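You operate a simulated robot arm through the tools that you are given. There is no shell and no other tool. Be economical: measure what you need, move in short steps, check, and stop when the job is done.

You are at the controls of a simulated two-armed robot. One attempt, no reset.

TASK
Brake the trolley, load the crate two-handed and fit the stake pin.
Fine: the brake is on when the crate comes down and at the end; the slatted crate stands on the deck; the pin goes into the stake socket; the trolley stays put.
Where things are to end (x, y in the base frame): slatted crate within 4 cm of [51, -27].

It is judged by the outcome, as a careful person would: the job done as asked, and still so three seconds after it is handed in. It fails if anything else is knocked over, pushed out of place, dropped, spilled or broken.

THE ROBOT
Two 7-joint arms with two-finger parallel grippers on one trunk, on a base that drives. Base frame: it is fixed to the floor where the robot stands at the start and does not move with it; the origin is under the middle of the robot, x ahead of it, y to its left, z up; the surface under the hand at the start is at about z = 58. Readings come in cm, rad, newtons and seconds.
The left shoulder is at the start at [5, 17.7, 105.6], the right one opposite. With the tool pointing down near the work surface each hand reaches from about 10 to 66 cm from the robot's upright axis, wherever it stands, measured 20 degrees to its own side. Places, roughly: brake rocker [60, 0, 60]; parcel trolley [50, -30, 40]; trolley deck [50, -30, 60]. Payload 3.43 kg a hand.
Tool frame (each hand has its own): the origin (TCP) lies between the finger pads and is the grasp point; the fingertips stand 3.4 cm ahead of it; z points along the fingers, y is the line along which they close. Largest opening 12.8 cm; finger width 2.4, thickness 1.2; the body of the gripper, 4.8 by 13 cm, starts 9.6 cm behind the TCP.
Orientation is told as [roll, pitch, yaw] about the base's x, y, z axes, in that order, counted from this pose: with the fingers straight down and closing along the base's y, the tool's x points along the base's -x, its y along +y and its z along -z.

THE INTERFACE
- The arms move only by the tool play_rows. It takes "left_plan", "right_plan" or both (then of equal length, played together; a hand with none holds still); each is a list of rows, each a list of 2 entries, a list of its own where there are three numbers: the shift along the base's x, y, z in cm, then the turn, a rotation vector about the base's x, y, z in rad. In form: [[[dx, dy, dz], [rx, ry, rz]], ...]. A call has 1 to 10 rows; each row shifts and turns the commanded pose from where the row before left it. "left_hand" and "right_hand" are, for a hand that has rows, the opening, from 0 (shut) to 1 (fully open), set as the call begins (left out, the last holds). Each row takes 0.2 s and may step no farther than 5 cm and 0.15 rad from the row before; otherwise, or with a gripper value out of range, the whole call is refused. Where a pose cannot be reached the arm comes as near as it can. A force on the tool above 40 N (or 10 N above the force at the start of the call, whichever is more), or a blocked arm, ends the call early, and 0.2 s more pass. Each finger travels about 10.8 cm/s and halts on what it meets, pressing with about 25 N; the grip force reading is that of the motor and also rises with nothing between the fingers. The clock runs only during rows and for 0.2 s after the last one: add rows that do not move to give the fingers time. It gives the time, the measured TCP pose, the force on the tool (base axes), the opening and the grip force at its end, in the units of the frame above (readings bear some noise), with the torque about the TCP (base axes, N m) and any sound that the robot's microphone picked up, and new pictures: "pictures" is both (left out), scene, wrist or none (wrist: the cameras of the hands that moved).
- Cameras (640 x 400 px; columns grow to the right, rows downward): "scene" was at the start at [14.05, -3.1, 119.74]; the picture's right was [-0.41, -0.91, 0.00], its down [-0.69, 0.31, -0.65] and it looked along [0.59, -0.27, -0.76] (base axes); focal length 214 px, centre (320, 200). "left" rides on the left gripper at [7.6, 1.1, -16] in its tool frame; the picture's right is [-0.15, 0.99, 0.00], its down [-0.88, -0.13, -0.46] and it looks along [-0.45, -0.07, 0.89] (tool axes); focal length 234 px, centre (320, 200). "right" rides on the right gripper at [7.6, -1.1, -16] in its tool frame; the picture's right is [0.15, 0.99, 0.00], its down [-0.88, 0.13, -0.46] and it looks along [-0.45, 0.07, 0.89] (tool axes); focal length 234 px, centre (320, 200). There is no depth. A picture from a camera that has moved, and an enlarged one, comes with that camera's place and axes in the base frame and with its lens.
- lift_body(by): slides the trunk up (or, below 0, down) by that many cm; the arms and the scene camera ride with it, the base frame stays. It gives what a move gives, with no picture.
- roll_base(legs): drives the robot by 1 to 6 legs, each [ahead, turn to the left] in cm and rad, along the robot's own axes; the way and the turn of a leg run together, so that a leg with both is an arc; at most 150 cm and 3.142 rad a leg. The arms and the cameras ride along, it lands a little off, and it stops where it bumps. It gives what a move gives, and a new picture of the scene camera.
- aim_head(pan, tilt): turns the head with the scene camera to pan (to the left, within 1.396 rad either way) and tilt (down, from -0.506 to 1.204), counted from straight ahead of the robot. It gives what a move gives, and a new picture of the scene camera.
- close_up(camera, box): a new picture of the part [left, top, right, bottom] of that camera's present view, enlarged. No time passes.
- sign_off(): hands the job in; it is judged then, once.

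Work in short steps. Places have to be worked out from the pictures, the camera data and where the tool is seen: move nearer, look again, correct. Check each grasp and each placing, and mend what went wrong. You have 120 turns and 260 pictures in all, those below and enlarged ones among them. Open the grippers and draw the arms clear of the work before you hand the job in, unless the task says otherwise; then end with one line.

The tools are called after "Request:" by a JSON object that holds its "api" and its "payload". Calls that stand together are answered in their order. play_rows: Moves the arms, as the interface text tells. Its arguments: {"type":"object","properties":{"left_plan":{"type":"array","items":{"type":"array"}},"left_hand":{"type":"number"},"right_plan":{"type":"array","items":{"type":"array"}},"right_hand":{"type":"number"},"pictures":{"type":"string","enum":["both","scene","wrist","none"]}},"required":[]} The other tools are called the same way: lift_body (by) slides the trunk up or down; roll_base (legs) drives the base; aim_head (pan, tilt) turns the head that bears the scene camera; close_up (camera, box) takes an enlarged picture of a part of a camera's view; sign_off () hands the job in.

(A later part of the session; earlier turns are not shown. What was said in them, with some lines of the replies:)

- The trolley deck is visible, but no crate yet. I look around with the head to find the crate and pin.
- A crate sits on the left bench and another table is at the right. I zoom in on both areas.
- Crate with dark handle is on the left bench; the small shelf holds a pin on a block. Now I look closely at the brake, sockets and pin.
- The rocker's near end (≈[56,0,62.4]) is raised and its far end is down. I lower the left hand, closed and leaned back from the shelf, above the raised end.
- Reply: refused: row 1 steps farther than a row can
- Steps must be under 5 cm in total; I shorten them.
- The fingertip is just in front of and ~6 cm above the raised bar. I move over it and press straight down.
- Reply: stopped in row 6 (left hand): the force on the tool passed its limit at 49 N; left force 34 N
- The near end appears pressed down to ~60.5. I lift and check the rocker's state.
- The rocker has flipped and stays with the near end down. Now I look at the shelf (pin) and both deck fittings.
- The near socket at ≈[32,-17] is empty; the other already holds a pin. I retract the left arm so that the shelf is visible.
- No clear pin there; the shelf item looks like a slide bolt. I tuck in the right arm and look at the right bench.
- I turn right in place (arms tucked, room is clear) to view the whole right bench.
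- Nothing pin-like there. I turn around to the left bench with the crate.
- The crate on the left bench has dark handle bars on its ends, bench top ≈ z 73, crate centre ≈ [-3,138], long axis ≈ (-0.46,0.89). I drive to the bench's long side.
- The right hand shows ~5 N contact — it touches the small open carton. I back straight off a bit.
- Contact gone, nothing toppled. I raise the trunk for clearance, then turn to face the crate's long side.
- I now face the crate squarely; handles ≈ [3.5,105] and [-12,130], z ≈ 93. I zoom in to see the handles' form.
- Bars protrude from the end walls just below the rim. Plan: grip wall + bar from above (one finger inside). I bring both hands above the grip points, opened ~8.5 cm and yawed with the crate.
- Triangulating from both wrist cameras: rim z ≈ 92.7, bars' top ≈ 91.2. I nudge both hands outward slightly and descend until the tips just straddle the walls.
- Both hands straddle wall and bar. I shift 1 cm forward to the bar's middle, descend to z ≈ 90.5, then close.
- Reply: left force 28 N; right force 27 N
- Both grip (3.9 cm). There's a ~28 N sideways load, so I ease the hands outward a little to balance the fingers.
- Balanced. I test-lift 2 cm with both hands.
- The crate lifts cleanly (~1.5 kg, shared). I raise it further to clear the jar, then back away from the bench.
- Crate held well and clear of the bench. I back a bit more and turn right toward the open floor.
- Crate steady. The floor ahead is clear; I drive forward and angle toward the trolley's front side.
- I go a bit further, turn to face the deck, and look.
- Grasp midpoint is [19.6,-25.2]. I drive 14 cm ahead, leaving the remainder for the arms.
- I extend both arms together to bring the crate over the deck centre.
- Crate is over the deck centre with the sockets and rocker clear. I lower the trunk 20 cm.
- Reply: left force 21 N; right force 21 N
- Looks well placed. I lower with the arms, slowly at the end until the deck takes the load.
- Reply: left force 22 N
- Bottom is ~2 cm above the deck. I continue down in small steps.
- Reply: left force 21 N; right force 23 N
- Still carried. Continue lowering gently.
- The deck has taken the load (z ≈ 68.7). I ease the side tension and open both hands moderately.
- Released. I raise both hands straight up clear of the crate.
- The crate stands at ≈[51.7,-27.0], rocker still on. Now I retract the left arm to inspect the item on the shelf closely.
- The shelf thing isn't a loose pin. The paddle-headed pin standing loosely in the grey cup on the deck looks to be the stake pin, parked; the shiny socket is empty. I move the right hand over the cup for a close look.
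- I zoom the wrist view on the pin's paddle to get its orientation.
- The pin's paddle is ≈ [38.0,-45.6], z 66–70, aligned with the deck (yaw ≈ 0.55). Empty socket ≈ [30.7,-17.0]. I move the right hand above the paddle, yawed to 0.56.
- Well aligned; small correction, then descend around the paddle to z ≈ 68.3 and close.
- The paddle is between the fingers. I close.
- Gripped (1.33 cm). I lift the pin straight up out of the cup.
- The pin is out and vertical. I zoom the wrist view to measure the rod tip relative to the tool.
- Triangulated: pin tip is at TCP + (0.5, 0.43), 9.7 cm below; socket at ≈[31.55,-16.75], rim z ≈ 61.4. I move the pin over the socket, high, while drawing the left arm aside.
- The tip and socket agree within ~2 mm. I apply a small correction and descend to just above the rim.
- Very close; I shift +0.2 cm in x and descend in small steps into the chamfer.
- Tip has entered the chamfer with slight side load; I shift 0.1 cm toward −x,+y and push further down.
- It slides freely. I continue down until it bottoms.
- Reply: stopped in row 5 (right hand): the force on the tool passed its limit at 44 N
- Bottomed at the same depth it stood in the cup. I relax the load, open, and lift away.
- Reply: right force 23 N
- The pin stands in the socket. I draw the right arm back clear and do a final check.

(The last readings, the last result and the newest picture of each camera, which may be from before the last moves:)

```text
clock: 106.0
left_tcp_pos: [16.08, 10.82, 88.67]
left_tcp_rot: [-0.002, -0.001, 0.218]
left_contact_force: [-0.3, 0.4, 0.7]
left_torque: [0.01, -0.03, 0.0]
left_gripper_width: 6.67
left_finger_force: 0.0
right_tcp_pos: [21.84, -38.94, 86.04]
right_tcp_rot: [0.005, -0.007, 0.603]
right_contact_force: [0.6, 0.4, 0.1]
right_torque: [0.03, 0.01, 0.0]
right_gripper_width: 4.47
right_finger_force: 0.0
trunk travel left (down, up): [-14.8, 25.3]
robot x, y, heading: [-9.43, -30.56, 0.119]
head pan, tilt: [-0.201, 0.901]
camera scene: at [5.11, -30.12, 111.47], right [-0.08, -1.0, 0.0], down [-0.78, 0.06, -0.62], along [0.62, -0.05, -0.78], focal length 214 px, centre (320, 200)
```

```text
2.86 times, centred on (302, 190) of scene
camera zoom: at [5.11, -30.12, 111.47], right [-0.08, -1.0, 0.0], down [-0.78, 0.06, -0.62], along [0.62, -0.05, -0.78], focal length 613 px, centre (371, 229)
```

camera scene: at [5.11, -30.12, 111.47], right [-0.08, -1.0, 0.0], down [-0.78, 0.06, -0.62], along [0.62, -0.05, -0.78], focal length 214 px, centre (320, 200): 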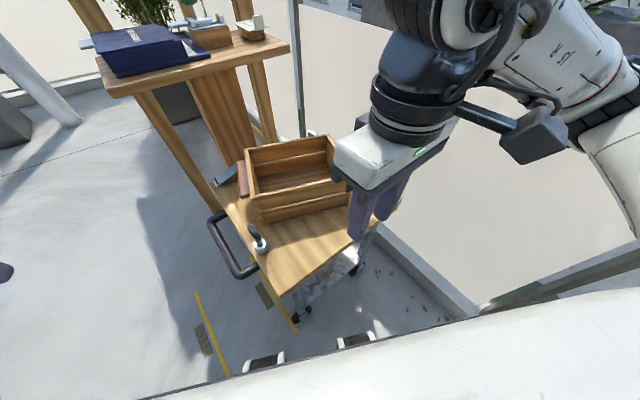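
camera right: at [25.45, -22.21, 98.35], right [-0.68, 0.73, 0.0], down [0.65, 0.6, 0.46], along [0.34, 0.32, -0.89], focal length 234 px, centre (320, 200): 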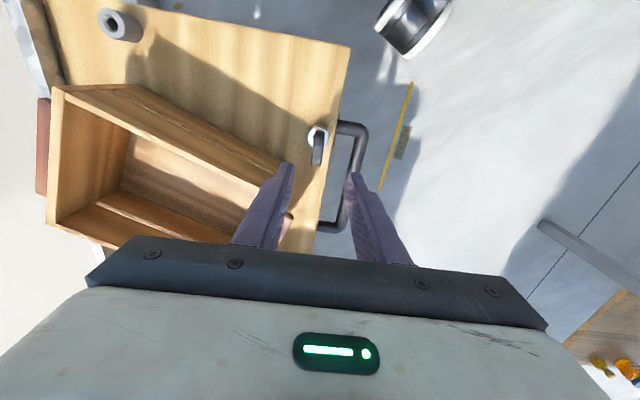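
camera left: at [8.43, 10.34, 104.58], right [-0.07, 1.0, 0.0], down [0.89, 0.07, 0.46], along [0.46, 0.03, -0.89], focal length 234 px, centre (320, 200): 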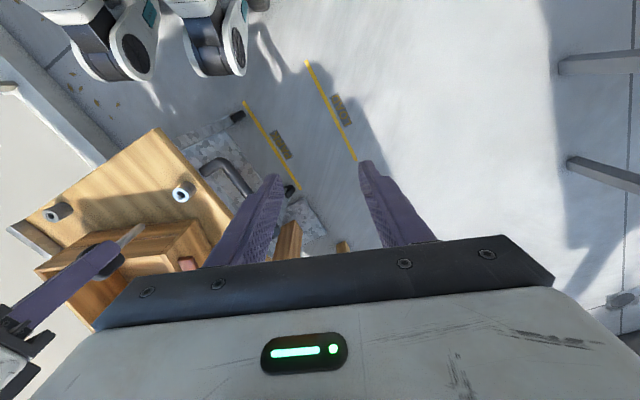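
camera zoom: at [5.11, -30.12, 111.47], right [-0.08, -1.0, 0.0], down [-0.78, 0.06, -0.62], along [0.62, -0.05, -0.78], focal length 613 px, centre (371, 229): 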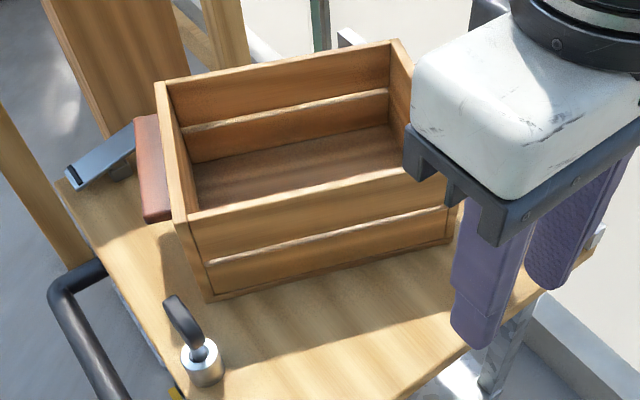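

All in order: brake down, crate on deck, pin seated. I back the robot off a little along the way it came.

Request:
{"api": "roll_base", "payload": {"legs": [[-14, 0]]}}

Request:
{"api": "close_up", "payload": {"camera": "scene", "box": [190, 80, 414, 220]}}

```text
clock: 107.4
left_tcp_pos: [1.98, 9.19, 88.65]
left_tcp_rot: [-0.002, -0.001, 0.22]
left_contact_force: [0.3, -0.3, 0.1]
left_torque: [-0.04, -0.02, 0.02]
left_gripper_width: 6.66
left_finger_force: 0.1
right_tcp_pos: [7.9, -40.52, 86.09]
right_tcp_rot: [0.005, -0.007, 0.599]
right_contact_force: [0.2, 0.1, 0.0]
right_torque: [-0.03, 0.0, -0.03]
right_gripper_width: 4.5
right_finger_force: 0.0
trunk travel left (down, up): [-14.8, 25.3]
robot x, y, heading: [-23.21, -31.85, 0.121]
head pan, tilt: [-0.201, 0.901]
camera scene: at [-8.85, -31.8, 111.47], right [-0.08, -1.0, 0.0], down [-0.78, 0.06, -0.62], along [0.62, -0.05, -0.78], focal length 214 px, centre (320, 200)
```

scene: 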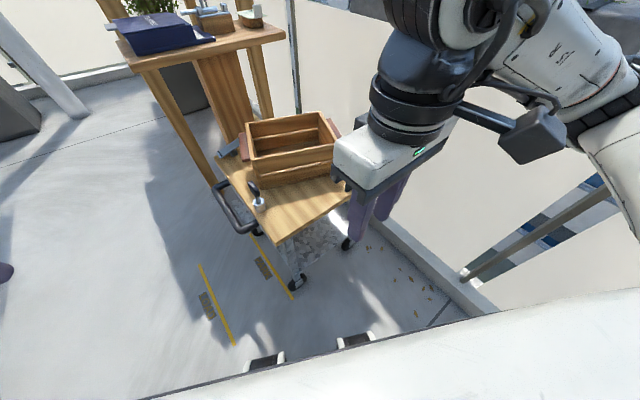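

```text
2.86 times, centred on (302, 150) of scene
camera zoom: at [-8.85, -31.8, 111.47], right [-0.08, -1.0, 0.0], down [-0.78, 0.06, -0.62], along [0.62, -0.05, -0.78], focal length 613 px, centre (371, 343)
```

zoom: 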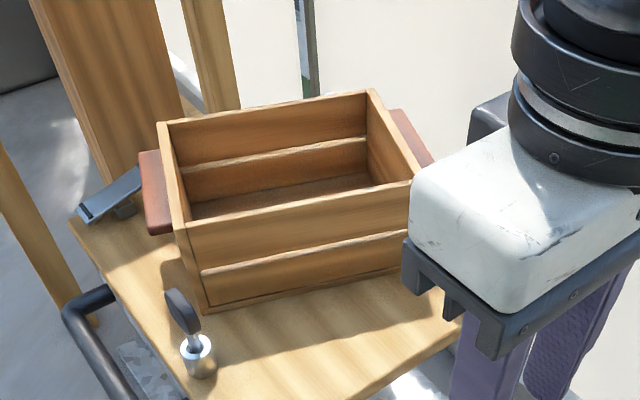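

Everything is in place and both arms are clear, so I hand it in.

Request:
{"api": "sign_off", "payload": {}}

```text
The job is handed in.
```

The brake rocker is pressed over and latched, the slatted crate stands on the deck at about [51.7, -27.0], and the stake pin is seated in its socket with the trolley not seen to move; I took the pressed-down position to be "on", and my right hand briefly touched a small carton on the left bench (about 5 N), which stayed upright.
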